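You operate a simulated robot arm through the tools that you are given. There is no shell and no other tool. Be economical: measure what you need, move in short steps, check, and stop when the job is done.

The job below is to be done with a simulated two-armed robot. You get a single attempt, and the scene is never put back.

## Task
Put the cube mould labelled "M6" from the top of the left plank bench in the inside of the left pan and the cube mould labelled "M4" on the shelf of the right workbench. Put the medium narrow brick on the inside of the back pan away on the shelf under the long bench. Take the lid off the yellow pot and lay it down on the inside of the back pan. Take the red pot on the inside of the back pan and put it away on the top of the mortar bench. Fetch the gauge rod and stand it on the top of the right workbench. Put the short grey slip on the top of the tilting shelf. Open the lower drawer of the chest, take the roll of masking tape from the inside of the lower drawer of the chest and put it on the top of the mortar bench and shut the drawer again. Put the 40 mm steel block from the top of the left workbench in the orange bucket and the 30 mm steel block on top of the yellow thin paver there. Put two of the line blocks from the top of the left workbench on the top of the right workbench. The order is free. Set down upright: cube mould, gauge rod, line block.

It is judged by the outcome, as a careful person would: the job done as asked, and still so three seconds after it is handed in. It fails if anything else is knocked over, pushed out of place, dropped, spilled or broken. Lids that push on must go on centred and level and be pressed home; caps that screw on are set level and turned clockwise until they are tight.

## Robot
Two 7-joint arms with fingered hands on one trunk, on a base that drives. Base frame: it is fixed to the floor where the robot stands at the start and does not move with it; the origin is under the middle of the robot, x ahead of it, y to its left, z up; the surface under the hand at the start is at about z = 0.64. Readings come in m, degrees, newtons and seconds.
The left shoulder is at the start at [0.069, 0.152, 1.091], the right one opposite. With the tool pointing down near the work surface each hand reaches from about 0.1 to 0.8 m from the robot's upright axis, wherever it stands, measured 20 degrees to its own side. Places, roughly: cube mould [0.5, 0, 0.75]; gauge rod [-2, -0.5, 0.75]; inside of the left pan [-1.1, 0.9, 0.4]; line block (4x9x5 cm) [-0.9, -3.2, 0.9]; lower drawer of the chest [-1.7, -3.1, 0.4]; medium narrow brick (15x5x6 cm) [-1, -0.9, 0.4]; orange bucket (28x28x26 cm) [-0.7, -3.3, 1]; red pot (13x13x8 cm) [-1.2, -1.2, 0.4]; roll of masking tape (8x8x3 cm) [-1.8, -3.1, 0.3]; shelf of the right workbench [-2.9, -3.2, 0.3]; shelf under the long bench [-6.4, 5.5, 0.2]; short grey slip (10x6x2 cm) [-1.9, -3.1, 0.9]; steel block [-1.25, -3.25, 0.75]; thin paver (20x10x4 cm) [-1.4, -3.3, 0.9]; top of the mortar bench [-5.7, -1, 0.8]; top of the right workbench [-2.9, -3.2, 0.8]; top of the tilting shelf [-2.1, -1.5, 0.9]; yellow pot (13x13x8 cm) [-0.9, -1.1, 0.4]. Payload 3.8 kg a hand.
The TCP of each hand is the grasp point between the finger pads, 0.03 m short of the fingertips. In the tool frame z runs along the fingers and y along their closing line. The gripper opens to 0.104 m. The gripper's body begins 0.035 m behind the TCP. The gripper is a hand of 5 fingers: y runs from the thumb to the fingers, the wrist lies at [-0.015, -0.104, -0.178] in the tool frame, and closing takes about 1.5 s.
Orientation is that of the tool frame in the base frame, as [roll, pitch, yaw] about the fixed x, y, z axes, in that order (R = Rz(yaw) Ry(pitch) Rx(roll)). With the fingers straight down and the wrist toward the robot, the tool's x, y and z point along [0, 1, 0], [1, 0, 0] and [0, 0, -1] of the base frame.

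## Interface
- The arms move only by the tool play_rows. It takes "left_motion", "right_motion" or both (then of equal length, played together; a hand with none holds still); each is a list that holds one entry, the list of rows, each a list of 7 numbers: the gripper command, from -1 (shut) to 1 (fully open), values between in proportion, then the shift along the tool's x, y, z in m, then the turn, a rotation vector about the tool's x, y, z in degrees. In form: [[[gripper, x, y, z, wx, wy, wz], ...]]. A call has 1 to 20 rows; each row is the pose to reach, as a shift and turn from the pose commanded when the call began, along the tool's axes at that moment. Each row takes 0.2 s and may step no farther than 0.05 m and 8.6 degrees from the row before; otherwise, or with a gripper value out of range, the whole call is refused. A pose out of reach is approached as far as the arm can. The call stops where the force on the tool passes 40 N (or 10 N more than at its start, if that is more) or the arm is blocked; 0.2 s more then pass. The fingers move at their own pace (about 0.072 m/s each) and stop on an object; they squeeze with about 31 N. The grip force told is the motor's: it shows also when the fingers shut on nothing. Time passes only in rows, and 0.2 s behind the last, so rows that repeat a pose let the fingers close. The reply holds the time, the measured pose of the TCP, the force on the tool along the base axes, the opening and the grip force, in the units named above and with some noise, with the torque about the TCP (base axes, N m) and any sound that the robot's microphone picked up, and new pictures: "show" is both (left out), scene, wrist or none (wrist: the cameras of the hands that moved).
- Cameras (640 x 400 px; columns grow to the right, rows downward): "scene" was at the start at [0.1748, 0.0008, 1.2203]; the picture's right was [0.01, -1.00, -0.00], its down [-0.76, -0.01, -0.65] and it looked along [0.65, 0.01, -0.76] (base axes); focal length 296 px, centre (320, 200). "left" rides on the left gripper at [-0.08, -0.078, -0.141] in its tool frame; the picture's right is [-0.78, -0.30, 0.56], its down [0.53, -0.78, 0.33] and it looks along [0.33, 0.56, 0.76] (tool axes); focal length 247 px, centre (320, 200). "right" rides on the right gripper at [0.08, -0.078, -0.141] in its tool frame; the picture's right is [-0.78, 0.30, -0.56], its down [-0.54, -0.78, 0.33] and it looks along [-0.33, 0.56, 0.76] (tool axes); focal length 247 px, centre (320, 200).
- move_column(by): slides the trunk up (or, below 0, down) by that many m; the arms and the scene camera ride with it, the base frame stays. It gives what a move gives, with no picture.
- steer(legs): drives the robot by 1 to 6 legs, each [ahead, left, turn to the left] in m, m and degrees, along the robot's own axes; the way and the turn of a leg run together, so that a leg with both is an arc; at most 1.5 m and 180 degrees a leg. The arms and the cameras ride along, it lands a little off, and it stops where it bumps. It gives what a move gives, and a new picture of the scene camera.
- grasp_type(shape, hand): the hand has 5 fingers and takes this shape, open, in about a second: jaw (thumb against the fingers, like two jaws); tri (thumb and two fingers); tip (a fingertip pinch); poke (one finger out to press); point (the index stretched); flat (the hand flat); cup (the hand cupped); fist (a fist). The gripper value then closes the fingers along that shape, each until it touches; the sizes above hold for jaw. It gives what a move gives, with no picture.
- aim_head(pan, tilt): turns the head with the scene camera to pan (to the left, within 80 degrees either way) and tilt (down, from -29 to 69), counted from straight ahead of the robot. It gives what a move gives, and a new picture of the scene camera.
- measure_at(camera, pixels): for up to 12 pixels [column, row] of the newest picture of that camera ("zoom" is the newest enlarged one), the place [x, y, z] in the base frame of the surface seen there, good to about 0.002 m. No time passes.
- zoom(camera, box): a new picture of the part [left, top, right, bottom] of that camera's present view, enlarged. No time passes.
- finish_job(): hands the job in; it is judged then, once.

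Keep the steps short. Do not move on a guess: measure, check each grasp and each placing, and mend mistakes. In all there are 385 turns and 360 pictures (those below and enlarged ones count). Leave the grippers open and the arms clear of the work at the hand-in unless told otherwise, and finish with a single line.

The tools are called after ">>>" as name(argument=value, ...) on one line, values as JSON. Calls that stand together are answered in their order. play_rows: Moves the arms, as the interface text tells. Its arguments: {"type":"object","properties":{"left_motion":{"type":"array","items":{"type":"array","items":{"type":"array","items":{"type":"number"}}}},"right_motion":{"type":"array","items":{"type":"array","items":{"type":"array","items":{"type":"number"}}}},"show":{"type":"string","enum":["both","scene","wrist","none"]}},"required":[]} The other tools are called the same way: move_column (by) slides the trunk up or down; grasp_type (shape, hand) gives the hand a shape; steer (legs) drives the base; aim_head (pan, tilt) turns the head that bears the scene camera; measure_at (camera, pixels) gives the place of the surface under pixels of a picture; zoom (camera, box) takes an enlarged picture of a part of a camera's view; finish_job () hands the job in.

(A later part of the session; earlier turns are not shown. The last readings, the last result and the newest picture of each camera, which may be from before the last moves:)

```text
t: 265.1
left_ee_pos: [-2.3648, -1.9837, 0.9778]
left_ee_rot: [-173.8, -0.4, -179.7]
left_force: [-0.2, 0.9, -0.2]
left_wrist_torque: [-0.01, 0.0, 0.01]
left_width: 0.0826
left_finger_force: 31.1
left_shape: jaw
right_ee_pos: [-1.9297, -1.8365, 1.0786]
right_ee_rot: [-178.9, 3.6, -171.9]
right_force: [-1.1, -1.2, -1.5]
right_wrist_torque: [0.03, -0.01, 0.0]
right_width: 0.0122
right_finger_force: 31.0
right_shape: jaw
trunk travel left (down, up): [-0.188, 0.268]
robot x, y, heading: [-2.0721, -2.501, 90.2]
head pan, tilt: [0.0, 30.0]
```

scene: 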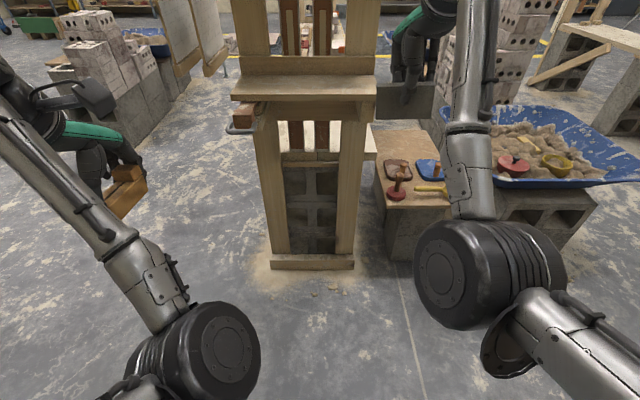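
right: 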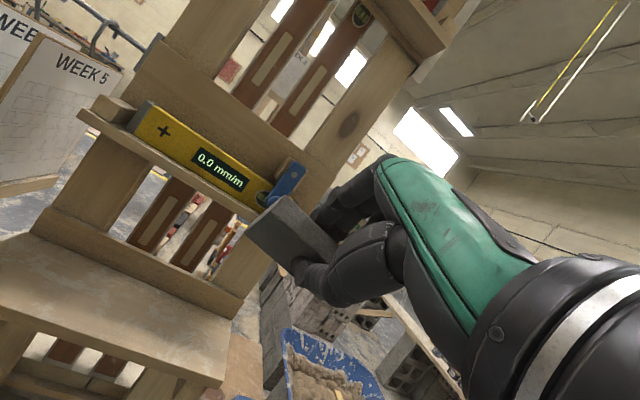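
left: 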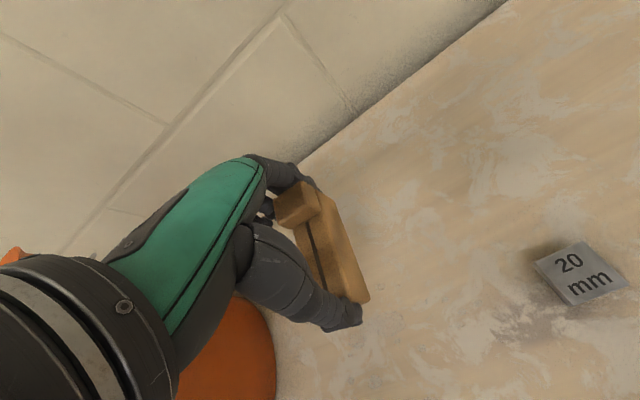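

Back to normal. I shift the base left 0.18 m so the shelf centre is in line with my right shoulder, then try extending and tilting gradually.

>>> steer(legs=[[0, 0.18, 0]])

>>> play_rows(right_motion=[[[-1, 0, 0.02, 0, -5, 3.6, 8], [-1, 0, 0.045, 0, -10, 3.6, 8], [-1, 0, 0.065, 0, -15, 3.6, 8], [-1, 0, 0.085, 0, -22, 3.6, 8], [-1, 0, 0.1, 0, -29, 3.6, 8], [-1, 0, 0.11, 0, -36, 3.6, 8], [-1, 0, 0.11, 0, -43, 3.6, 8], [-1, 0, 0.11, 0, -50, 3.6, 8]]], show="scene")

```text
t: 266.6
left_ee_pos: [-2.5482, -1.983, 0.9785]
left_ee_rot: [-173.8, -0.5, -179.7]
left_force: [-0.6, -0.4, -0.4]
left_wrist_torque: [-0.01, 0.01, 0.02]
left_width: 0.0825
left_finger_force: 30.6
left_shape: jaw
right_ee_pos: [-2.1115, -1.8362, 1.0785]
right_ee_rot: [-179.0, 3.8, -171.8]
right_force: [-0.9, 0.6, -1.9]
right_wrist_torque: [-0.02, 0.02, -0.04]
right_width: 0.0122
right_finger_force: 30.6
right_shape: jaw
trunk travel left (down, up): [-0.188, 0.268]
robot x, y, heading: [-2.2523, -2.4983, 90.2]
head pan, tilt: [0.0, 30.0]
```

scene: 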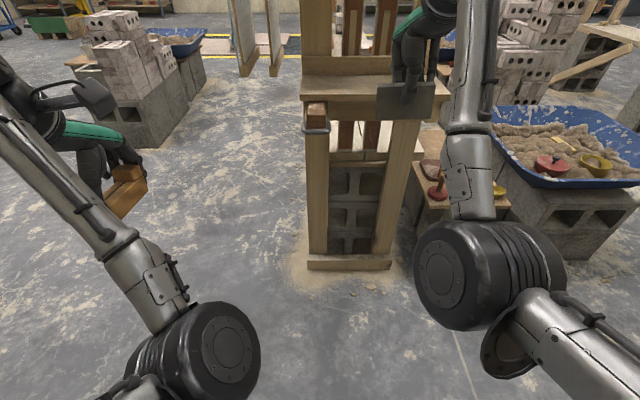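

```text
refused: row 1 steps farther than a row can; nothing moved
```

>>> play_rows(right_motion=[[[-1, 0, 0.02, 0, 0, 2, 4], [-1, 0, 0.045, 0, -3, 3.6, 8], [-1, 0, 0.065, 0, -10, 3.6, 8], [-1, 0, 0.085, 0, -17, 3.6, 8], [-1, 0, 0.1, 0, -24, 3.6, 8], [-1, 0, 0.11, 0, -31, 3.6, 8], [-1, 0, 0.11, 0, -38, 3.6, 8], [-1, 0, 0.11, 0, -45, 3.6, 8], [-1, 0, 0.11, 0, -52, 3.6, 8]]], show="none")

```text
t: 268.6
left_ee_pos: [-2.5473, -1.9831, 0.9782]
left_ee_rot: [-173.8, -0.4, -179.7]
left_force: [0.8, 0.4, -0.8]
left_wrist_torque: [0.0, 0.01, -0.01]
left_width: 0.0825
left_finger_force: 31.2
left_shape: jaw
right_ee_pos: [-2.1254, -1.7268, 1.077]
right_ee_rot: [128.8, -2.7, -177.4]
right_force: [0.2, -0.5, -1.1]
right_wrist_torque: [0.01, -0.01, 0.02]
right_width: 0.0124
right_finger_force: 30.7
right_shape: jaw
trunk travel left (down, up): [-0.188, 0.268]
robot x, y, heading: [-2.2481, -2.4945, 89.9]
head pan, tilt: [0.0, 30.0]
```

Tilt 51° reached cleanly in this posture. I tilt to 59°, lower 6 cm, and drive 0.2 m ahead so the slip comes over the shelf.

>>> play_rows(right_motion=[[[-1, 0, -0.02, 0.016, -4, 0, 0], [-1, 0, -0.035, 0.03, -8, 0, 0], [-1, 0, -0.045, 0.037, -8, 0, 0]]], show="none")

>>> steer(legs=[[0.13, 0, 0]])

>>> zoom(camera="right", box=[0, 0, 640, 400])

```text
t: 269.4
left_ee_pos: [-2.5471, -1.9827, 0.9787]
left_ee_rot: [-173.8, -0.4, -179.8]
left_force: [0.1, 0.4, -0.9]
left_wrist_torque: [0.01, 0.04, -0.01]
left_width: 0.0823
left_finger_force: 31.2
left_shape: jaw
right_ee_pos: [-2.132, -1.7287, 1.0179]
right_ee_rot: [120.8, -2.7, -177.4]
right_force: [-0.3, 0.9, -2.6]
right_wrist_torque: [-0.04, 0.0, 0.0]
right_width: 0.0126
right_finger_force: 31.2
right_shape: jaw
trunk travel left (down, up): [-0.188, 0.268]
robot x, y, heading: [-2.2495, -2.4994, 90.0]
head pan, tilt: [0.0, 30.0]
```

```text
t: 270.7
left_ee_pos: [-2.5498, -1.8485, 0.9797]
left_ee_rot: [-174.0, -0.4, -179.5]
left_force: [-0.1, 0.6, -0.1]
left_wrist_torque: [-0.01, 0.01, 0.03]
left_width: 0.0825
left_finger_force: 31.4
left_shape: jaw
right_ee_pos: [-2.1323, -1.5958, 1.0194]
right_ee_rot: [120.8, -2.7, -177.2]
right_force: [-0.2, 1.0, -2.1]
right_wrist_torque: [-0.07, -0.01, -0.01]
right_width: 0.0123
right_finger_force: 31.1
right_shape: jaw
trunk travel left (down, up): [-0.188, 0.268]
robot x, y, heading: [-2.2529, -2.3667, 90.2]
head pan, tilt: [0.0, 30.0]
```

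scene: 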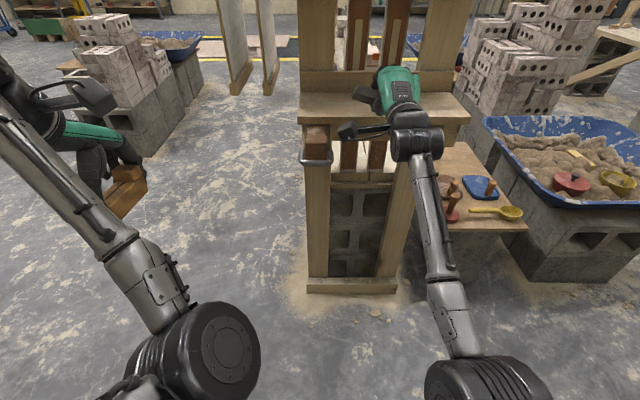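

```text
1.00 times, centred on (320, 200) of right (not enlarged: the box is as wide or as high as the picture)
```

zoom: 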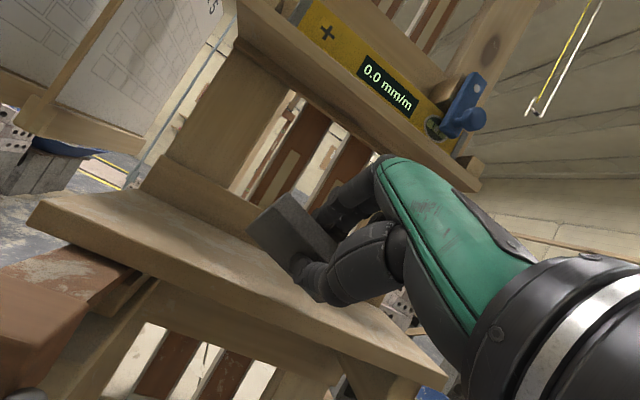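

The slip is just over the shelf's front. I move it 9 cm further in, then lower until its far edge touches.

>>> play_rows(right_motion=[[[-1, 0, 0.015, 0.026, 0, 0, 0], [-1, 0, 0.031, 0.052, 0, 0, 0], [-1, 0, 0.046, 0.077, 0, 0, 0], [-1, 0, 0.038, 0.082, 0, 0, 0], [-1, 0, 0.029, 0.087, 0, 0, 0], [-1, 0, 0.021, 0.092, 0, 0, 0], [-1, 0, 0.016, 0.095, 0, 0, 0], [-1, 0, 0.012, 0.0975, 0, 0, 0]]], show="wrist")

```text
t: 272.5
left_ee_pos: [-2.5497, -1.8525, 0.9814]
left_ee_rot: [-174.1, -0.3, -179.5]
left_force: [-0.8, 0.2, -1.2]
left_wrist_torque: [0.01, 0.05, -0.01]
left_width: 0.0823
left_finger_force: 31.2
left_shape: jaw
right_ee_pos: [-2.1404, -1.5077, 0.9875]
right_ee_rot: [120.1, -2.6, -177.3]
right_force: [-3.0, -4.6, 18.7]
right_wrist_torque: [0.8, -0.42, -0.06]
right_width: 0.0126
right_finger_force: 31.7
right_shape: jaw
trunk travel left (down, up): [-0.188, 0.268]
robot x, y, heading: [-2.2509, -2.3666, 90.2]
head pan, tilt: [0.0, 30.0]
```

right: 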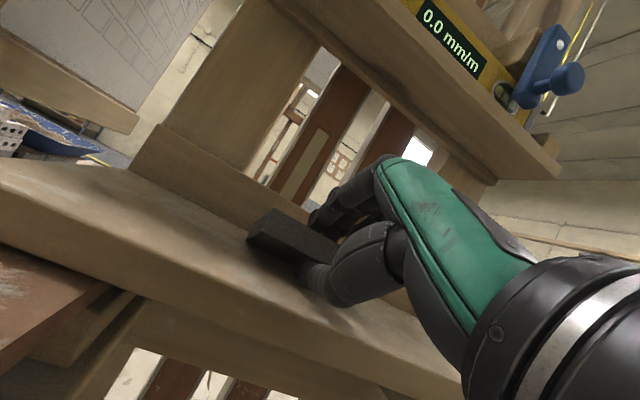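

Far edge is on the shelf as computed. I open slightly while easing up, then withdraw straight back.

>>> play_rows(right_motion=[[[-0.8, 0, 0.003, -0.002, 0, 0, 0], [-0.6, 0, 0.006, -0.004, 0, 0, 0], [-0.4, 0, 0.009, -0.005, 0, 0, 0], [-0.3, 0, 0.009, -0.005, 0, 0, 0], [-0.2, 0, 0.004, -0.014, 0, 0, 0], [-0.2, 0, -0.002, -0.024, 0, 0, 0], [-0.2, 0, -0.007, -0.034, 0, 0, 0], [-0.2, 0, -0.012, -0.044, 0, 0, 0], [-0.2, 0, -0.018, -0.06, 0, 0, 0], [-0.2, 0, -0.02, -0.09, 0, 0, 0]]], show="wrist")

```text
t: 274.7
left_ee_pos: [-2.5497, -1.851, 0.9791]
left_ee_rot: [-173.9, -0.3, -179.5]
left_force: [0.1, -0.3, 0.6]
left_wrist_torque: [0.0, 0.0, -0.01]
left_width: 0.0825
left_finger_force: 30.7
left_shape: jaw
right_ee_pos: [-2.135, -1.5937, 1.0108]
right_ee_rot: [120.8, -2.7, -177.2]
right_force: [1.3, -0.5, -0.8]
right_wrist_torque: [-0.01, 0.05, -0.01]
right_width: 0.0417
right_finger_force: 0.0
right_shape: jaw
trunk travel left (down, up): [-0.188, 0.268]
robot x, y, heading: [-2.2545, -2.3635, 90.0]
head pan, tilt: [0.0, 30.0]
```

right: 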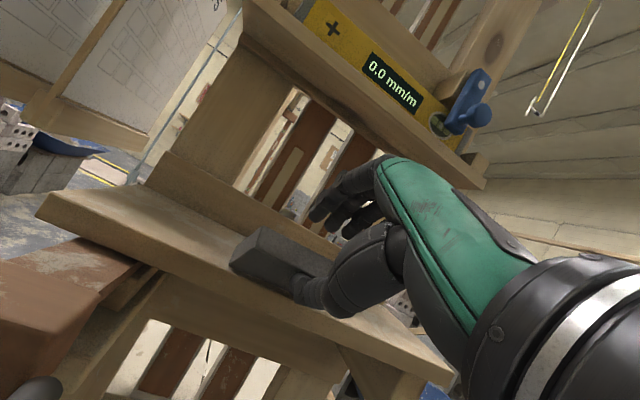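

I measure where the slip lies now.

>>> measure_at(camera="right", pixels=[[262, 235], [235, 265], [315, 258], [262, 268], [285, 245], [275, 255], [180, 260], [350, 340]])

```text
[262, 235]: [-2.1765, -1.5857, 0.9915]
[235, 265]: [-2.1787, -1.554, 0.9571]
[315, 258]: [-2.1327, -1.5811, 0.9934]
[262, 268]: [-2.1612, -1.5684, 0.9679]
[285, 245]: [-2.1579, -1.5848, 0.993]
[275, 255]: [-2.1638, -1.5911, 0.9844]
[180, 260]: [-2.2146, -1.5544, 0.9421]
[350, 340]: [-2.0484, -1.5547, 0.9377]
```

The slip was dragged back with the thumb and is at the shelf's edge. I close at once to hold it again.

>>> play_rows(right_motion=[[[-1, 0, 0, 0, 0, 0, 0], [-1, 0, 0, 0, 0, 0, 0], [-1, 0, 0, 0, 0, 0, 0], [-1, 0, 0, 0, 0, 0, 0], [-1, 0, 0, 0, 0, 0, 0]]], show="wrist")

```text
t: 275.9
left_ee_pos: [-2.5493, -1.8504, 0.9785]
left_ee_rot: [-173.8, -0.4, -179.5]
left_force: [-0.2, -0.5, -0.4]
left_wrist_torque: [0.02, -0.02, -0.02]
left_width: 0.0826
left_finger_force: 31.1
left_shape: jaw
right_ee_pos: [-2.135, -1.5927, 1.0103]
right_ee_rot: [120.8, -2.6, -177.4]
right_force: [0.3, 1.1, 1.0]
right_wrist_torque: [0.0, -0.08, 0.0]
right_width: 0.013
right_finger_force: 30.9
right_shape: jaw
trunk travel left (down, up): [-0.188, 0.268]
robot x, y, heading: [-2.2535, -2.3648, 89.9]
head pan, tilt: [0.0, 30.0]
```

right: 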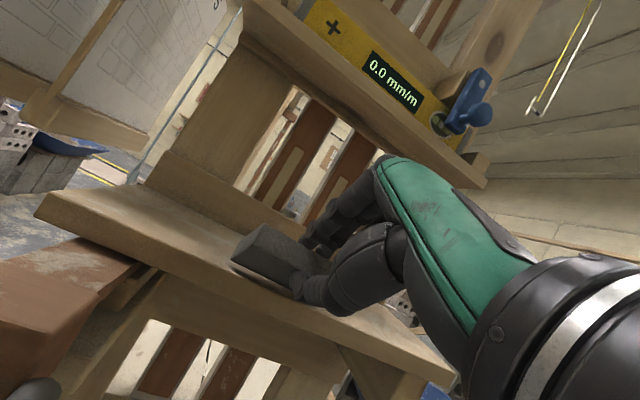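

Regripped. I measure how it sits in the hand now.

>>> zoom(camera="right", box=[200, 190, 380, 330])

>>> measure_at(camera="right", pixels=[[260, 226], [235, 258], [315, 250], [238, 263], [300, 285], [275, 255], [290, 240]])

```text
2.86 times, centred on (290, 260) of right
```

zoom: 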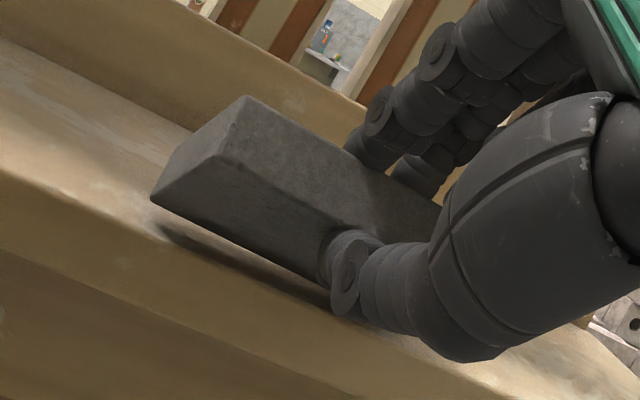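

```text
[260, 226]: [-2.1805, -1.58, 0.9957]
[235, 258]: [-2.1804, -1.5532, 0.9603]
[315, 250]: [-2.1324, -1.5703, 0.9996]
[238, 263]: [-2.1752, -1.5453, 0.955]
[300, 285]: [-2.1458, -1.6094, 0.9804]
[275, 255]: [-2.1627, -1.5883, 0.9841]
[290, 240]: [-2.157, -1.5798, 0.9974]
```

The slip leans about 37° from vertical in the hand. I lift it 3 cm, carry it 10 cm further in, and steepen it 10°.

>>> play_rows(right_motion=[[[-1, 0, 0.013, -0.008, 0, 0, 0], [-1, 0, 0.026, -0.015, 0, 0, 0], [-1, 0, 0.044, 0.015, 0, 0, 0], [-1, 0, 0.062, 0.045, 3, 0, 0], [-1, 0, 0.08, 0.075, 7, 0, 0], [-1, 0, 0.08, 0.075, 10, 0, 0], [-1, 0, 0.08, 0.075, 10, 0, 0]]], show="wrist")

```text
t: 277.5
left_ee_pos: [-2.5494, -1.8503, 0.9782]
left_ee_rot: [-173.8, -0.3, -179.5]
left_force: [-0.1, 0.2, -1.0]
left_wrist_torque: [0.01, 0.02, 0.0]
left_width: 0.0826
left_finger_force: 31.4
left_shape: jaw
right_ee_pos: [-2.1367, -1.4871, 1.035]
right_ee_rot: [130.9, -2.8, -177.3]
right_force: [-0.5, -0.9, -1.5]
right_wrist_torque: [-0.06, 0.0, 0.02]
right_width: 0.0128
right_finger_force: 30.6
right_shape: jaw
trunk travel left (down, up): [-0.188, 0.268]
robot x, y, heading: [-2.2513, -2.3668, 90.2]
head pan, tilt: [0.0, 30.0]
```

right: 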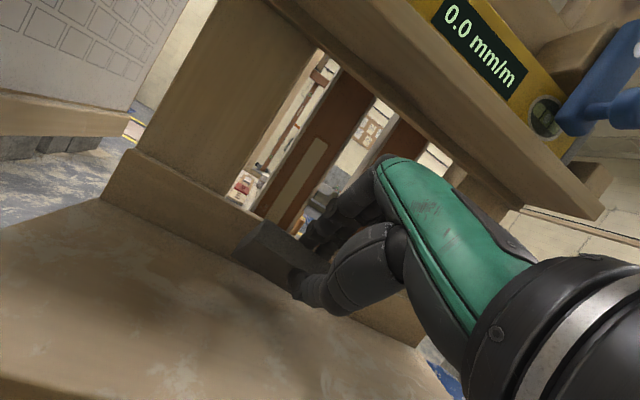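

>>> measure_at(camera="right", pixels=[[262, 220], [235, 250], [237, 256], [290, 235], [300, 272], [270, 250]])

```text
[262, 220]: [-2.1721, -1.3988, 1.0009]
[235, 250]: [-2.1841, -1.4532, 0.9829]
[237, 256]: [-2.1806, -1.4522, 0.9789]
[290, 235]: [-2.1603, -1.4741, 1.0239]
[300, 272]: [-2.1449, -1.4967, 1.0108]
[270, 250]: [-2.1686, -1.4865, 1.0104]
```

Lower edge at y −1.453, 3 cm above the shelf. I lower to contact.

>>> play_rows(right_motion=[[[-1, 0, -0.009, 0.008, 0, 0, 0], [-1, 0, -0.017, 0.015, 0, 0, 0], [-1, 0, -0.021, 0.0185, 0, 0, 0], [-1, 0, -0.023, 0.0205, 0, 0, 0], [-1, 0, -0.024, 0.0215, 0, 0, 0]]], show="none")

```text
t: 278.7
left_ee_pos: [-2.5499, -1.8537, 0.981]
left_ee_rot: [-174.1, -0.3, -179.7]
left_force: [-0.4, 0.0, -1.1]
left_wrist_torque: [-0.01, 0.04, 0.0]
left_width: 0.0822
left_finger_force: 30.4
left_shape: jaw
right_ee_pos: [-2.139, -1.4901, 1.0124]
right_ee_rot: [130.4, -2.8, -177.1]
right_force: [-3.3, -6.8, 15.4]
right_wrist_torque: [0.32, -0.19, -0.02]
right_width: 0.0133
right_finger_force: 30.7
right_shape: jaw
trunk travel left (down, up): [-0.188, 0.268]
robot x, y, heading: [-2.2557, -2.3686, 90.1]
head pan, tilt: [0.0, 30.0]
```

Contact. I open, then rise straight up.

>>> play_rows(right_motion=[[[-0.5, 0, 0, 0, 0, 0, 0], [-0.2, 0, 0, 0, 0, 0, 0], [0, 0, 0.002, -0.002, 0, 0, 0], [0, 0, 0.01, -0.008, 0, 0, 0], [0, 0, 0.02, -0.017, 0, 0, 0], [0, 0, 0.03, -0.026, 0, 0, 0], [0, 0, 0.04, -0.034, 0, 0, 0], [0, 0, 0.05, -0.043, 0, 0, 0], [0, 0, 0.05, -0.043, 0, 0, 0]]], show="wrist")

```text
t: 280.7
left_ee_pos: [-2.5493, -1.8503, 0.9788]
left_ee_rot: [-173.9, -0.5, -179.5]
left_force: [-0.2, -0.5, -0.7]
left_wrist_torque: [-0.01, 0.01, 0.03]
left_width: 0.0823
left_finger_force: 30.7
left_shape: jaw
right_ee_pos: [-2.1356, -1.4853, 1.0734]
right_ee_rot: [131.0, -2.7, -177.3]
right_force: [-0.1, -0.1, 0.9]
right_wrist_torque: [0.01, 0.02, -0.01]
right_width: 0.0519
right_finger_force: 0.0
right_shape: jaw
trunk travel left (down, up): [-0.188, 0.268]
robot x, y, heading: [-2.2471, -2.3605, 90.0]
head pan, tilt: [0.0, 30.0]
```

right: 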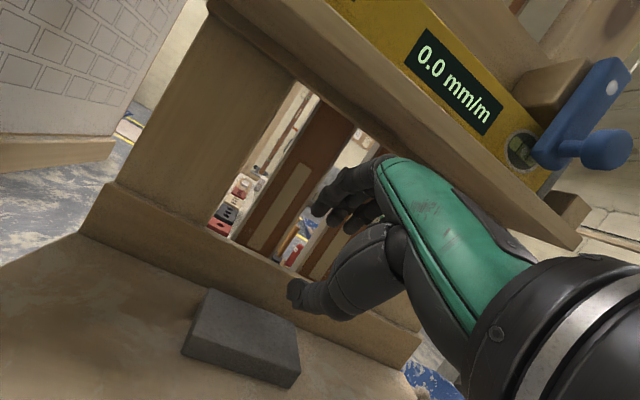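

The slip lies flat on the shelf. I confirm its place.

>>> measure_at(camera="right", pixels=[[212, 295], [298, 325], [285, 370], [192, 345], [245, 325]])

```text
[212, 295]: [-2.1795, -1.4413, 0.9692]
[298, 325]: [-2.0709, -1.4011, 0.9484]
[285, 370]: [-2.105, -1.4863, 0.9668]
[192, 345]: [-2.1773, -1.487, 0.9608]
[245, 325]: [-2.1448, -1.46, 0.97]
```

Flat and well inside the edges. I withdraw the hand back, reverse 0.2 m and straighten the hand; then look left for the way to the gauge rod.

>>> play_rows(right_motion=[[[0, 0, -0.02, -0.03, 0, 0, 0], [0, 0, -0.045, -0.06, 0, 0, 0], [0, 0, -0.07, -0.095, 0, 0, 0], [0, 0, -0.095, -0.13, 0, 0, 0]]], show="none")

>>> steer(legs=[[-0.2, 0, 0]])

>>> aim_head(pan=30, tilt=15)

```text
t: 281.7
left_ee_pos: [-2.5491, -1.8519, 0.9787]
left_ee_rot: [-174.0, -0.4, -179.5]
left_force: [0.5, -0.4, -1.1]
left_wrist_torque: [0.01, 0.01, 0.01]
left_width: 0.0825
left_finger_force: 31.2
left_shape: jaw
right_ee_pos: [-2.1277, -1.6467, 1.0869]
right_ee_rot: [130.8, -2.7, -177.4]
right_force: [-0.6, 0.1, 0.7]
right_wrist_torque: [0.01, 0.01, -0.02]
right_width: 0.0518
right_finger_force: 0.0
right_shape: jaw
trunk travel left (down, up): [-0.188, 0.268]
robot x, y, heading: [-2.2495, -2.364, 90.0]
head pan, tilt: [0.0, 30.0]
```

```text
t: 283.3
left_ee_pos: [-2.5483, -2.0519, 0.9794]
left_ee_rot: [-174.0, -0.4, -179.6]
left_force: [-0.3, -0.1, -1.0]
left_wrist_torque: [0.01, -0.02, -0.03]
left_width: 0.0826
left_finger_force: 30.8
left_shape: jaw
right_ee_pos: [-2.1281, -1.8462, 1.0856]
right_ee_rot: [130.8, -2.7, -177.1]
right_force: [0.4, 0.0, 0.2]
right_wrist_torque: [0.01, 0.0, 0.03]
right_width: 0.0516
right_finger_force: 0.2
right_shape: jaw
trunk travel left (down, up): [-0.188, 0.268]
robot x, y, heading: [-2.2476, -2.5671, 90.2]
head pan, tilt: [0.0, 30.0]
```

scene: 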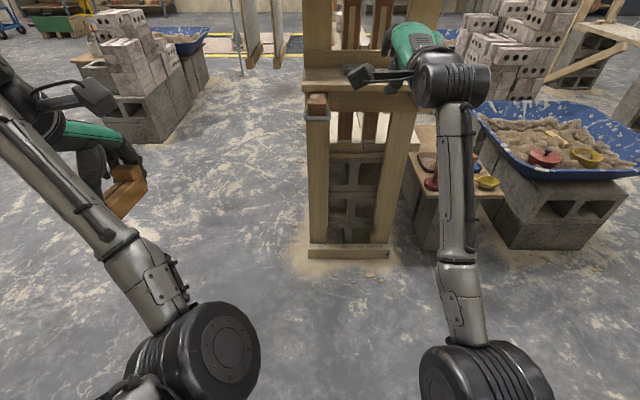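

```text
t: 284.3
left_ee_pos: [-2.5493, -2.0507, 0.9782]
left_ee_rot: [-173.8, -0.4, -179.5]
left_force: [-0.8, 0.3, -1.0]
left_wrist_torque: [0.01, 0.0, 0.02]
left_width: 0.0821
left_finger_force: 30.4
left_shape: jaw
right_ee_pos: [-2.1268, -1.8455, 1.0871]
right_ee_rot: [130.9, -2.7, -177.3]
right_force: [0.3, 0.0, -0.3]
right_wrist_torque: [-0.01, 0.0, -0.01]
right_width: 0.0518
right_finger_force: 0.1
right_shape: jaw
trunk travel left (down, up): [-0.188, 0.268]
robot x, y, heading: [-2.2513, -2.5663, 90.1]
head pan, tilt: [30.0, 15.0]
```

scene: 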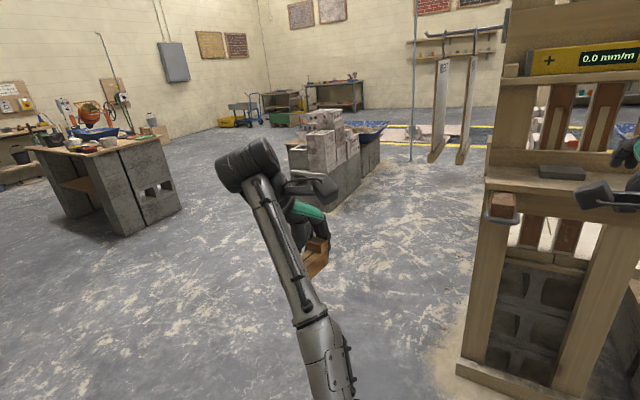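

I measure obstacles: block pile (320,150), thin pole (412,158), boards, and mortar bench (110,150).

>>> measure_at(camera="scene", pixels=[[300, 165], [345, 205], [385, 155], [411, 160], [413, 60], [436, 160], [480, 40], [480, 370], [110, 150], [70, 150], [150, 145], [130, 230]])

```text
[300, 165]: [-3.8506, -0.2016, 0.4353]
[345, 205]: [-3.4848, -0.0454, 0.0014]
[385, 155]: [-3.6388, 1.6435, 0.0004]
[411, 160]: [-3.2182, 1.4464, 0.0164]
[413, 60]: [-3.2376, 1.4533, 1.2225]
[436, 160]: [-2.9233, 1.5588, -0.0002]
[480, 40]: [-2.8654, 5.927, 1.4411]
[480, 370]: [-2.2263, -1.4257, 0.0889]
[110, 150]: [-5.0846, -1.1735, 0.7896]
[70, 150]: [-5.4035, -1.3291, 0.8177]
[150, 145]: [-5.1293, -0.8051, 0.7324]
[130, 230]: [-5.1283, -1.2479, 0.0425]
```

Plenty of room. I straighten the right hand, then drive round: left 0.7 m, north 1.95 m, turn right to face the plank bench from its west side.

>>> play_rows(right_motion=[[[0, 0, 0, -0.01, 7, 0, 0], [0, 0, 0, -0.02, 14, 0, 0], [0, 0, 0, -0.02, 21, 0, 0], [0, 0, 0, -0.02, 28, 0, 0], [0, 0, 0, -0.02, 35, 0, 0], [0, 0, 0, -0.02, 42, 0, 0], [0, 0, 0, -0.02, 49, 0, 0]]], left_motion=[[[-1, 0, 0, -0.02, 0, 0, 0], [-1, 0, 0, -0.04, -2, 0, 0], [-1, 0, 0, -0.06, -4, 0, 0], [-1, 0, 0, -0.08, -6, 0, 0], [-1, 0, 0, -0.1, -6, 0, 0], [-1, 0, 0, -0.1, -6, 0, 0], [-1, 0, 0, -0.1, -6, 0, 0]]], show="none")

>>> steer(legs=[[0, 0.7, 0], [1.5, 0, 0], [0.45, 0, 0], [0, 0, -90]])

>>> aim_head(pan=0, tilt=28)

```text
t: 285.9
left_ee_pos: [-2.5558, -2.0237, 1.0726]
left_ee_rot: [179.9, -0.6, -179.5]
left_force: [-0.9, 0.1, -1.3]
left_wrist_torque: [0.01, -0.01, 0.0]
left_width: 0.0825
left_finger_force: 30.8
left_shape: jaw
left hand out of reach, approached as far as the arm can: row 1, 2, 3, 4, 5, 6, 7
right_ee_pos: [-2.1257, -1.862, 1.0987]
right_ee_rot: [-179.9, -2.7, -177.2]
right_force: [-0.6, -1.4, -0.7]
right_wrist_torque: [-0.02, 0.02, -0.03]
right_width: 0.0521
right_finger_force: 0.2
right_shape: jaw
trunk travel left (down, up): [-0.188, 0.268]
robot x, y, heading: [-2.2511, -2.5652, 89.9]
head pan, tilt: [30.0, 15.0]
```

```text
t: 302.8
left_ee_pos: [-2.359, -0.4015, 1.0733]
left_ee_rot: [-179.9, -0.5, 85.6]
left_force: [0.2, -0.2, -1.2]
left_wrist_torque: [-0.01, -0.01, -0.01]
left_width: 0.0826
left_finger_force: 31.0
left_shape: jaw
right_ee_pos: [-2.2323, -0.8439, 1.0993]
right_ee_rot: [179.8, -2.8, 88.0]
right_force: [0.8, -0.5, -0.7]
right_wrist_torque: [0.03, -0.02, 0.0]
right_width: 0.0518
right_finger_force: 0.2
right_shape: jaw
trunk travel left (down, up): [-0.188, 0.268]
robot x, y, heading: [-2.9235, -0.6592, -4.4]
head pan, tilt: [30.0, 15.0]
```

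scene: 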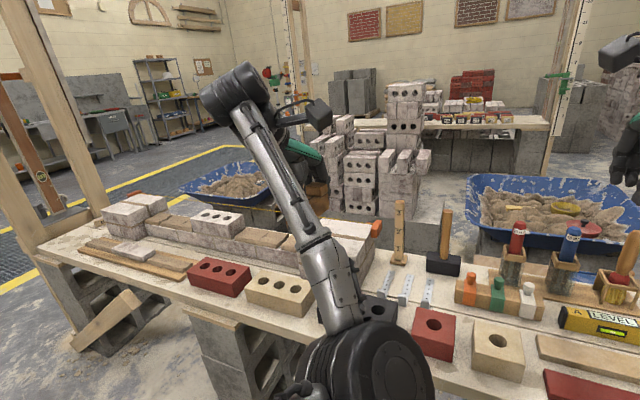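

```text
t: 303.7
left_ee_pos: [-2.3589, -0.3995, 1.0724]
left_ee_rot: [-179.8, -0.5, 85.7]
left_force: [-0.6, -0.9, -1.0]
left_wrist_torque: [0.01, 0.03, -0.01]
left_width: 0.0827
left_finger_force: 30.9
left_shape: jaw
right_ee_pos: [-2.2315, -0.8441, 1.1003]
right_ee_rot: [179.8, -2.7, 88.1]
right_force: [0.7, 0.2, -0.4]
right_wrist_torque: [-0.01, -0.03, 0.0]
right_width: 0.0518
right_finger_force: 0.0
right_shape: jaw
trunk travel left (down, up): [-0.188, 0.268]
robot x, y, heading: [-2.9259, -0.6596, -4.5]
head pan, tilt: [0.0, 28.0]
```

scene: 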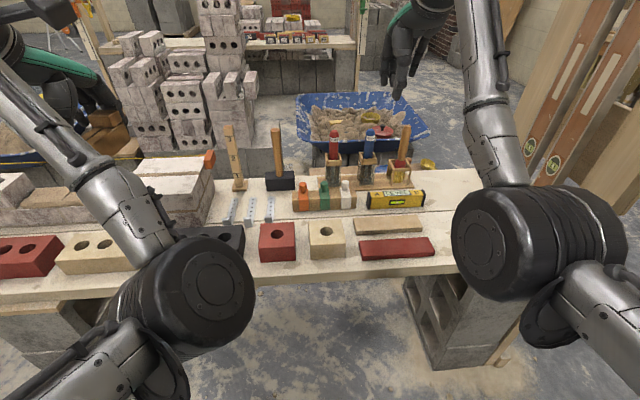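

The gauge rod is at (233,160). I measure it, its neighbours and the plank's near edge.

>>> zoom(camera="scene", box=[180, 110, 320, 230])

>>> measure_at(camera="scene", pixels=[[227, 128], [234, 155], [239, 185], [275, 135], [281, 182], [330, 275], [420, 290], [60, 320], [208, 190], [205, 160], [445, 340], [300, 205]])

```text
3.33 times, centred on (250, 170) of scene
```

zoom: 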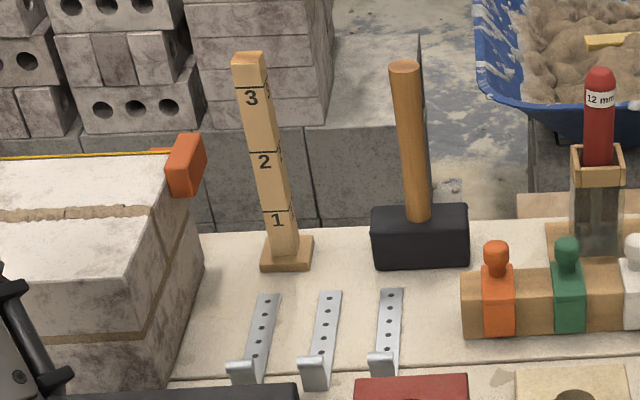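

```text
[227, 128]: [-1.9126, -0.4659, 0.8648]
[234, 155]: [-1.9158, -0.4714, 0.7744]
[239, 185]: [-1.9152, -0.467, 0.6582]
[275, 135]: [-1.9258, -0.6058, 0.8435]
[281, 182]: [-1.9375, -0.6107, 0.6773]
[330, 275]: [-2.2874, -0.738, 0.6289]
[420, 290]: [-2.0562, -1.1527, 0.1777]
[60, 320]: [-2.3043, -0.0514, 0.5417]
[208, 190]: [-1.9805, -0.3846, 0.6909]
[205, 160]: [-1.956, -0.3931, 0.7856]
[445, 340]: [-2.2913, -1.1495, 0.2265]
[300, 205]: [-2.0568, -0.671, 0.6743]
```

Rod: centre (−1.902,−0.470), 2.6 cm thick, top 0.865. I square up and come closer (to x≈−2.62, y≈−0.36).

>>> steer(legs=[[0, 0.29, 4.5], [0.3, 0, 0]])

```text
t: 307.4
left_ee_pos: [-2.0638, -0.0734, 1.0734]
left_ee_rot: [-179.9, -0.6, 90.0]
left_force: [0.6, 0.0, -1.5]
left_wrist_torque: [-0.02, 0.04, -0.01]
left_width: 0.0823
left_finger_force: 30.6
left_shape: jaw
right_ee_pos: [-1.9056, -0.5062, 1.0997]
right_ee_rot: [179.8, -2.7, 92.2]
right_force: [-0.9, 0.3, 0.0]
right_wrist_torque: [0.0, -0.02, 0.01]
right_width: 0.0521
right_finger_force: 0.0
right_shape: jaw
trunk travel left (down, up): [-0.188, 0.268]
robot x, y, heading: [-2.6131, -0.3737, -0.6]
head pan, tilt: [0.0, 28.0]
```

scene: 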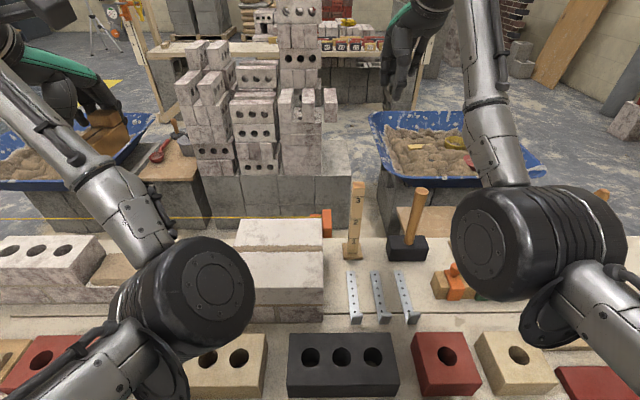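

I recheck the rod's top from here.

>>> measure_at(camera="scene", pixels=[[352, 183], [361, 183], [356, 181], [356, 186], [350, 252], [344, 258], [361, 258], [356, 220]])

>>> play_rows(right_motion=[[[0.2, 0.018, 0.003, 0.02, 0, -1.5, 0], [0.2, 0.036, 0.005, 0.05, 0, -2.7, 2], [0.2, 0.036, 0.005, 0.09, 0, -2.7, 2], [0.2, 0.036, 0.005, 0.13, 0, -2.7, 2], [0.2, 0.036, 0.005, 0.16, 0, -2.7, 2], [0.2, 0.036, 0.005, 0.18, 0, -2.7, 2]]], show="wrist")

```text
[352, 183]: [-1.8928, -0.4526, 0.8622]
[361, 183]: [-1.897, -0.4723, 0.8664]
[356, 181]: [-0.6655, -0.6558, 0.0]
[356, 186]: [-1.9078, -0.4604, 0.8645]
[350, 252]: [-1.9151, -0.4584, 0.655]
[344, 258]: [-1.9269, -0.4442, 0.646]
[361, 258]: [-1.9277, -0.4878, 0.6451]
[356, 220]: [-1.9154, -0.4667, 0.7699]
```

```text
t: 308.8
left_ee_pos: [-2.065, -0.0737, 1.0725]
left_ee_rot: [-179.9, -0.6, 89.9]
left_force: [0.0, -0.4, -1.5]
left_wrist_torque: [0.0, 0.0, 0.01]
left_width: 0.0823
left_finger_force: 30.8
left_shape: jaw
right_ee_pos: [-1.9015, -0.4586, 0.9216]
right_ee_rot: [179.8, 0.0, 90.2]
right_force: [0.0, -0.1, -0.5]
right_wrist_torque: [-0.01, 0.01, 0.02]
right_width: 0.0621
right_finger_force: 0.1
right_shape: jaw
trunk travel left (down, up): [-0.188, 0.268]
robot x, y, heading: [-2.607, -0.3721, -0.4]
head pan, tilt: [0.0, 28.0]
```

right: 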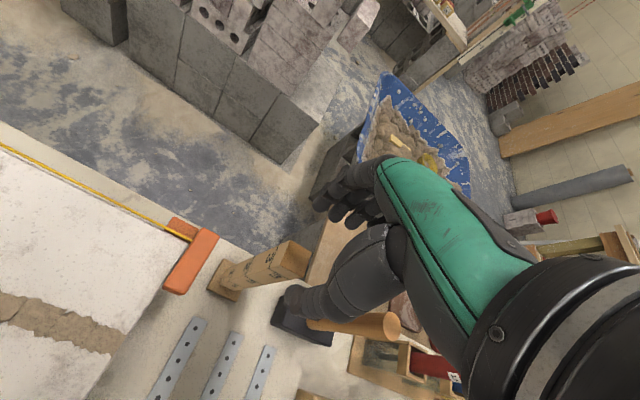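

Centred to within 7 mm. I shift, descend to z≈0.80 and close.

>>> play_rows(right_motion=[[[0.2, -0.007, 0, 0.02, 0, 0, 0], [0.2, -0.007, 0, 0.06, 0, 0, 0], [0.2, -0.007, 0, 0.1, 0, 0, 0], [0.2, -0.007, 0, 0.122, 0, 0, 0], [-1, -0.007, 0, 0.122, 0, 0, 0], [-1, -0.007, 0, 0.122, 0, 0, 0], [-1, -0.007, 0, 0.122, 0, 0, 0], [-1, -0.007, 0, 0.122, 0, 0, 0], [-1, -0.007, 0, 0.122, 0, 0, 0]]], show="wrist")

```text
t: 310.8
left_ee_pos: [-2.0661, -0.0731, 1.0737]
left_ee_rot: [180.0, -0.4, 90.0]
left_force: [-0.9, -0.5, -1.1]
left_wrist_torque: [-0.02, 0.0, 0.05]
left_width: 0.0827
left_finger_force: 30.8
left_shape: jaw
right_ee_pos: [-1.9019, -0.4685, 0.8037]
right_ee_rot: [179.5, 0.0, 90.1]
right_force: [5.4, -2.2, 19.1]
right_wrist_torque: [-0.17, -0.86, -0.05]
right_width: 0.0195
right_finger_force: 30.8
right_shape: jaw
trunk travel left (down, up): [-0.188, 0.268]
robot x, y, heading: [-2.6087, -0.3735, -0.2]
head pan, tilt: [0.0, 28.0]
```

right: 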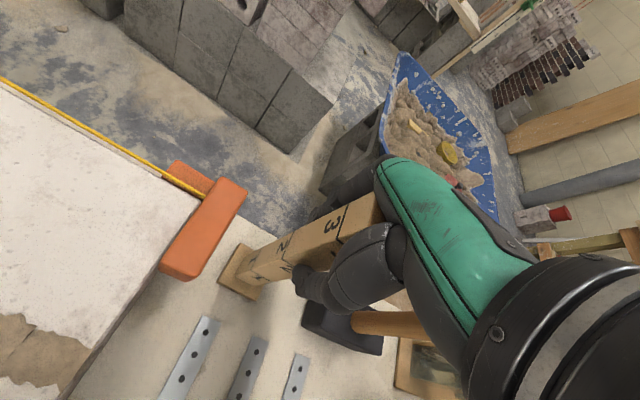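

Held (the rod's top is against the palm). I lift straight up.

>>> play_rows(right_motion=[[[-1, 0, 0, -0.02, 0, 0, 0], [-1, 0, 0, -0.06, 0, 0, 0], [-1, 0, 0, -0.1, 0, 0, 0], [-1, 0, 0, -0.145, 0, 0, 0], [-1, 0, 0, -0.19, 0, 0, 0], [-1, 0, 0, -0.23, 0, 0, 0], [-1, 0, 0, -0.26, 0, 0, 0]]], show="both")

```text
t: 312.4
left_ee_pos: [-2.0638, -0.0735, 1.0742]
left_ee_rot: [-180.0, -0.4, 90.0]
left_force: [-0.3, 0.3, -0.3]
left_wrist_torque: [0.01, 0.05, -0.04]
left_width: 0.0824
left_finger_force: 31.1
left_shape: jaw
right_ee_pos: [-1.9, -0.4694, 1.0613]
right_ee_rot: [179.9, -0.1, 90.3]
right_force: [-0.1, -0.1, -0.9]
right_wrist_torque: [0.01, -0.03, 0.02]
right_width: 0.0181
right_finger_force: 31.3
right_shape: jaw
trunk travel left (down, up): [-0.188, 0.268]
robot x, y, heading: [-2.6125, -0.3734, -0.5]
head pan, tilt: [0.0, 28.0]
```

scene: 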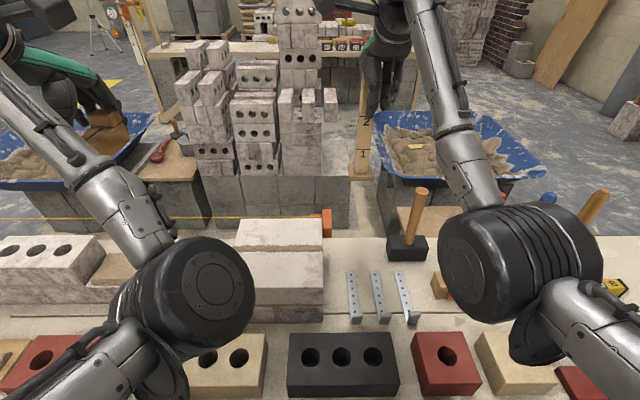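
right: 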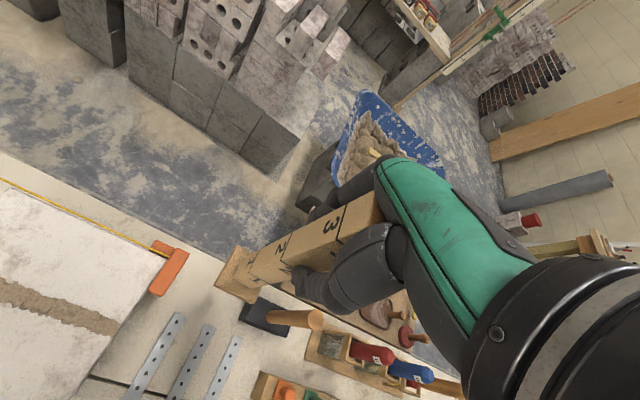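

The rod is held upright. I reverse, turn right to face the workbenches, and drive to the left end of the right workbench.

>>> steer(legs=[[-0.35, 0, 0], [0, 0, -89.5], [1.5, 0, 0], [0.3, 0, 0], [0, 0.8, 0]])

>>> aim_head(pan=0, tilt=38)

```text
t: 330.9
left_ee_pos: [-1.7933, -2.6746, 1.0733]
left_ee_rot: [-179.9, -0.5, 1.9]
left_force: [0.3, 0.4, 0.0]
left_wrist_torque: [-0.01, -0.01, -0.02]
left_width: 0.0825
left_finger_force: 31.3
left_shape: jaw
right_ee_pos: [-2.185, -2.851, 1.0604]
right_ee_rot: [180.0, 0.0, 2.2]
right_force: [-0.2, -0.2, -1.0]
right_wrist_torque: [-0.04, 0.02, 0.02]
right_width: 0.0179
right_finger_force: 30.8
right_shape: jaw
trunk travel left (down, up): [-0.188, 0.268]
robot x, y, heading: [-2.1141, -2.1405, -88.8]
head pan, tilt: [0.0, 28.0]
```

scene: 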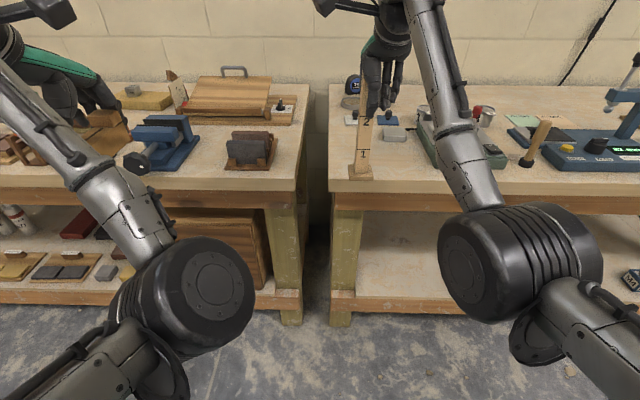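

```text
t: 331.6
left_ee_pos: [-1.7936, -2.6735, 1.0725]
left_ee_rot: [-179.8, -0.5, 1.9]
left_force: [0.0, -0.2, -0.9]
left_wrist_torque: [0.02, -0.04, 0.01]
left_width: 0.0824
left_finger_force: 30.8
left_shape: jaw
right_ee_pos: [-2.1848, -2.8519, 1.0596]
right_ee_rot: [179.9, 0.0, 2.2]
right_force: [-0.8, 0.1, -1.5]
right_wrist_torque: [-0.04, 0.01, 0.05]
right_width: 0.018
right_finger_force: 30.8
right_shape: jaw
trunk travel left (down, up): [-0.188, 0.268]
robot x, y, heading: [-2.1109, -2.1355, -88.6]
head pan, tilt: [0.0, 38.0]
```

scene: 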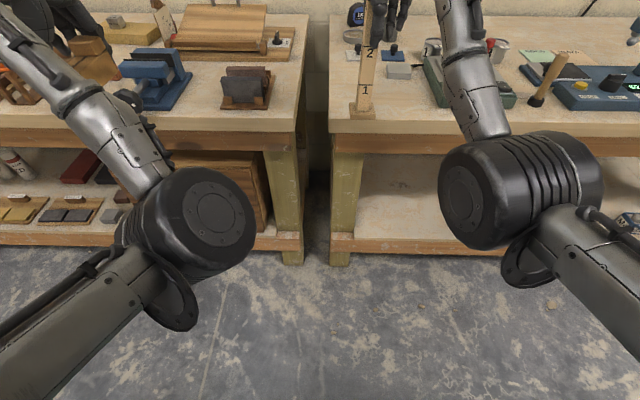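

I measure the bench's left edge and the free area around (400,90).

>>> measure_at(camera="scene", pixels=[[333, 118], [333, 60], [400, 110], [420, 108], [345, 90], [400, 85], [397, 72], [345, 110], [430, 100], [440, 60], [385, 95], [400, 120]])

>>> zoom(camera="scene", box=[320, 20, 520, 145])

```text
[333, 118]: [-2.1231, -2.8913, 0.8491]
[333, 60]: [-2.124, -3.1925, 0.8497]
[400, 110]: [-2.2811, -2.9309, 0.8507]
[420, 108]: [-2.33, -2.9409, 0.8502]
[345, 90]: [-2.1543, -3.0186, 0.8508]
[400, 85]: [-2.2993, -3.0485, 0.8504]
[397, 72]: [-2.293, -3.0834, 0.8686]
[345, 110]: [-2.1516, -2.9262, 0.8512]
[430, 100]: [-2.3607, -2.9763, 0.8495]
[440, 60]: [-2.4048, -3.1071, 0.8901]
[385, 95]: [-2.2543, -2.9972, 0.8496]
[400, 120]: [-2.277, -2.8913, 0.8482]
```

```text
3.20 times, centred on (420, 82) of scene
```

zoom: 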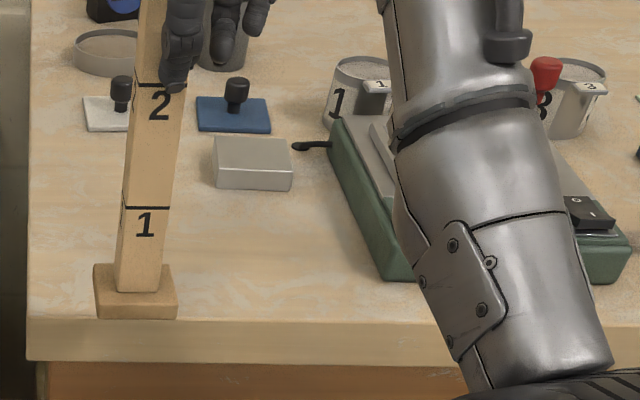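

Free area x −2.12…−2.38, y −2.89…−3.07. I'll stand the rod at about (−2.17,−3.02). Drive 0.18 m ahead, check, then lower.

>>> steer(legs=[[0.17, 0, -1.2]])

>>> zoom(camera="scene", box=[300, 40, 480, 180])

```text
t: 333.1
left_ee_pos: [-1.8019, -2.8496, 1.0743]
left_ee_rot: [-179.9, -0.5, 0.7]
left_force: [0.2, -0.3, -0.2]
left_wrist_torque: [0.02, 0.02, 0.04]
left_width: 0.0824
left_finger_force: 30.7
left_shape: jaw
right_ee_pos: [-2.1966, -3.0207, 1.0607]
right_ee_rot: [179.8, 0.1, 1.0]
right_force: [-0.6, -0.4, -1.7]
right_wrist_torque: [-0.03, 0.0, -0.01]
right_width: 0.0179
right_finger_force: 31.1
right_shape: jaw
trunk travel left (down, up): [-0.188, 0.268]
robot x, y, heading: [-2.1108, -2.306, -89.4]
head pan, tilt: [0.0, 38.0]
```

scene: 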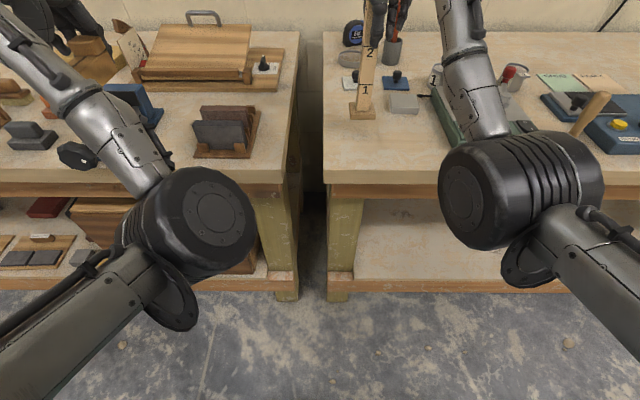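

```text
2.86 times, centred on (390, 110) of scene
```

zoom: 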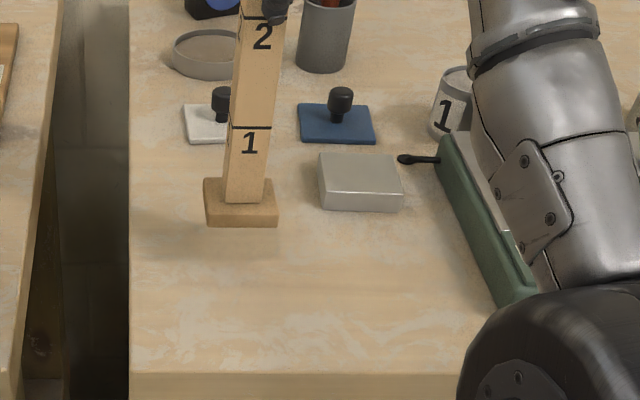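

I check the rod's verticality in the grip by measuring along it.

>>> measure_at(camera="zoom", pixels=[[243, 195], [250, 140], [258, 70], [262, 30], [242, 218], [208, 215], [276, 220]])

```text
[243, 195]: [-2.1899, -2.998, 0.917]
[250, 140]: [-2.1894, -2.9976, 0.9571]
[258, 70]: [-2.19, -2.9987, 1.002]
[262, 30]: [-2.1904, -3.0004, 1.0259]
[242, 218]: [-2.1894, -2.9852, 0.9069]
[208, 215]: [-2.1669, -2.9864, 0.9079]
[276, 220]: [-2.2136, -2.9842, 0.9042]
```

Exactly vertical. I shift 1.5 cm and lower gently to contact.

>>> play_rows(right_motion=[[[-1, 0.015, 0, 0.015, 0, 0, 0], [-1, 0.015, 0, 0.03, 0, 0, 0], [-1, 0.015, 0, 0.038, 0, 0, 0], [-1, 0.015, 0, 0.042, 0, 0, 0], [-1, 0.015, 0, 0.045, 0, 0, 0], [-1, 0.015, 0, 0.047, 0, 0, 0]]], show="none")

```text
t: 334.5
left_ee_pos: [-1.8029, -2.8495, 1.0741]
left_ee_rot: [-179.9, -0.4, 0.8]
left_force: [-0.6, 0.2, -0.9]
left_wrist_torque: [0.01, 0.0, -0.01]
left_width: 0.0823
left_finger_force: 31.1
left_shape: jaw
right_ee_pos: [-2.1809, -3.0199, 1.014]
right_ee_rot: [179.8, 0.0, 1.1]
right_force: [0.8, -0.4, 0.6]
right_wrist_torque: [-0.05, 0.04, -0.04]
right_width: 0.0183
right_finger_force: 30.8
right_shape: jaw
trunk travel left (down, up): [-0.188, 0.268]
robot x, y, heading: [-2.1094, -2.3092, -89.6]
head pan, tilt: [0.0, 38.0]
```

Just touching. I go 3 mm more, then open slightly and look.

>>> play_rows(right_motion=[[[-1, 0, 0, 0.0015, 0, 0, 0], [-1, 0, 0, 0.003, 0, 0, 0], [-0.8, 0, 0, 0.002, 0, 0, 0], [-0.5, 0, 0, 0.002, 0, 0, 0], [-0.2, 0, 0, 0.002, 0, 0, 0], [0, 0, 0, 0.002, 0, 0, 0], [0, 0, 0, 0, 0, 0, 0]]], show="wrist")

```text
t: 336.1
left_ee_pos: [-1.8017, -2.8493, 1.0733]
left_ee_rot: [-179.9, -0.4, 0.7]
left_force: [0.4, -0.6, -0.9]
left_wrist_torque: [0.02, -0.02, -0.03]
left_width: 0.0823
left_finger_force: 30.8
left_shape: jaw
right_ee_pos: [-2.1792, -3.0182, 1.014]
right_ee_rot: [179.9, 0.1, 1.1]
right_force: [0.1, -0.1, 6.1]
right_wrist_torque: [-0.08, -0.05, 0.02]
right_width: 0.0515
right_finger_force: 0.1
right_shape: jaw
trunk travel left (down, up): [-0.188, 0.268]
robot x, y, heading: [-2.1078, -2.3077, -89.5]
head pan, tilt: [0.0, 38.0]
```

right: 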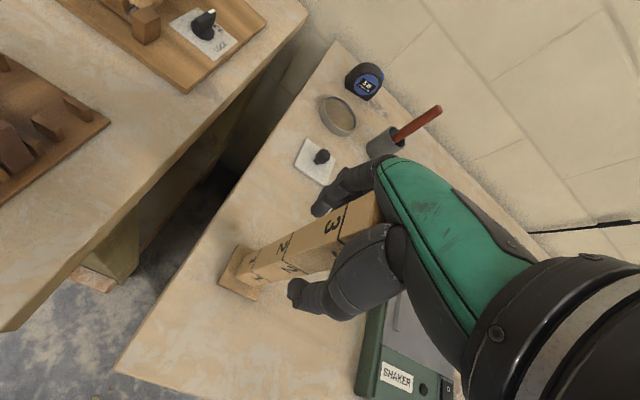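

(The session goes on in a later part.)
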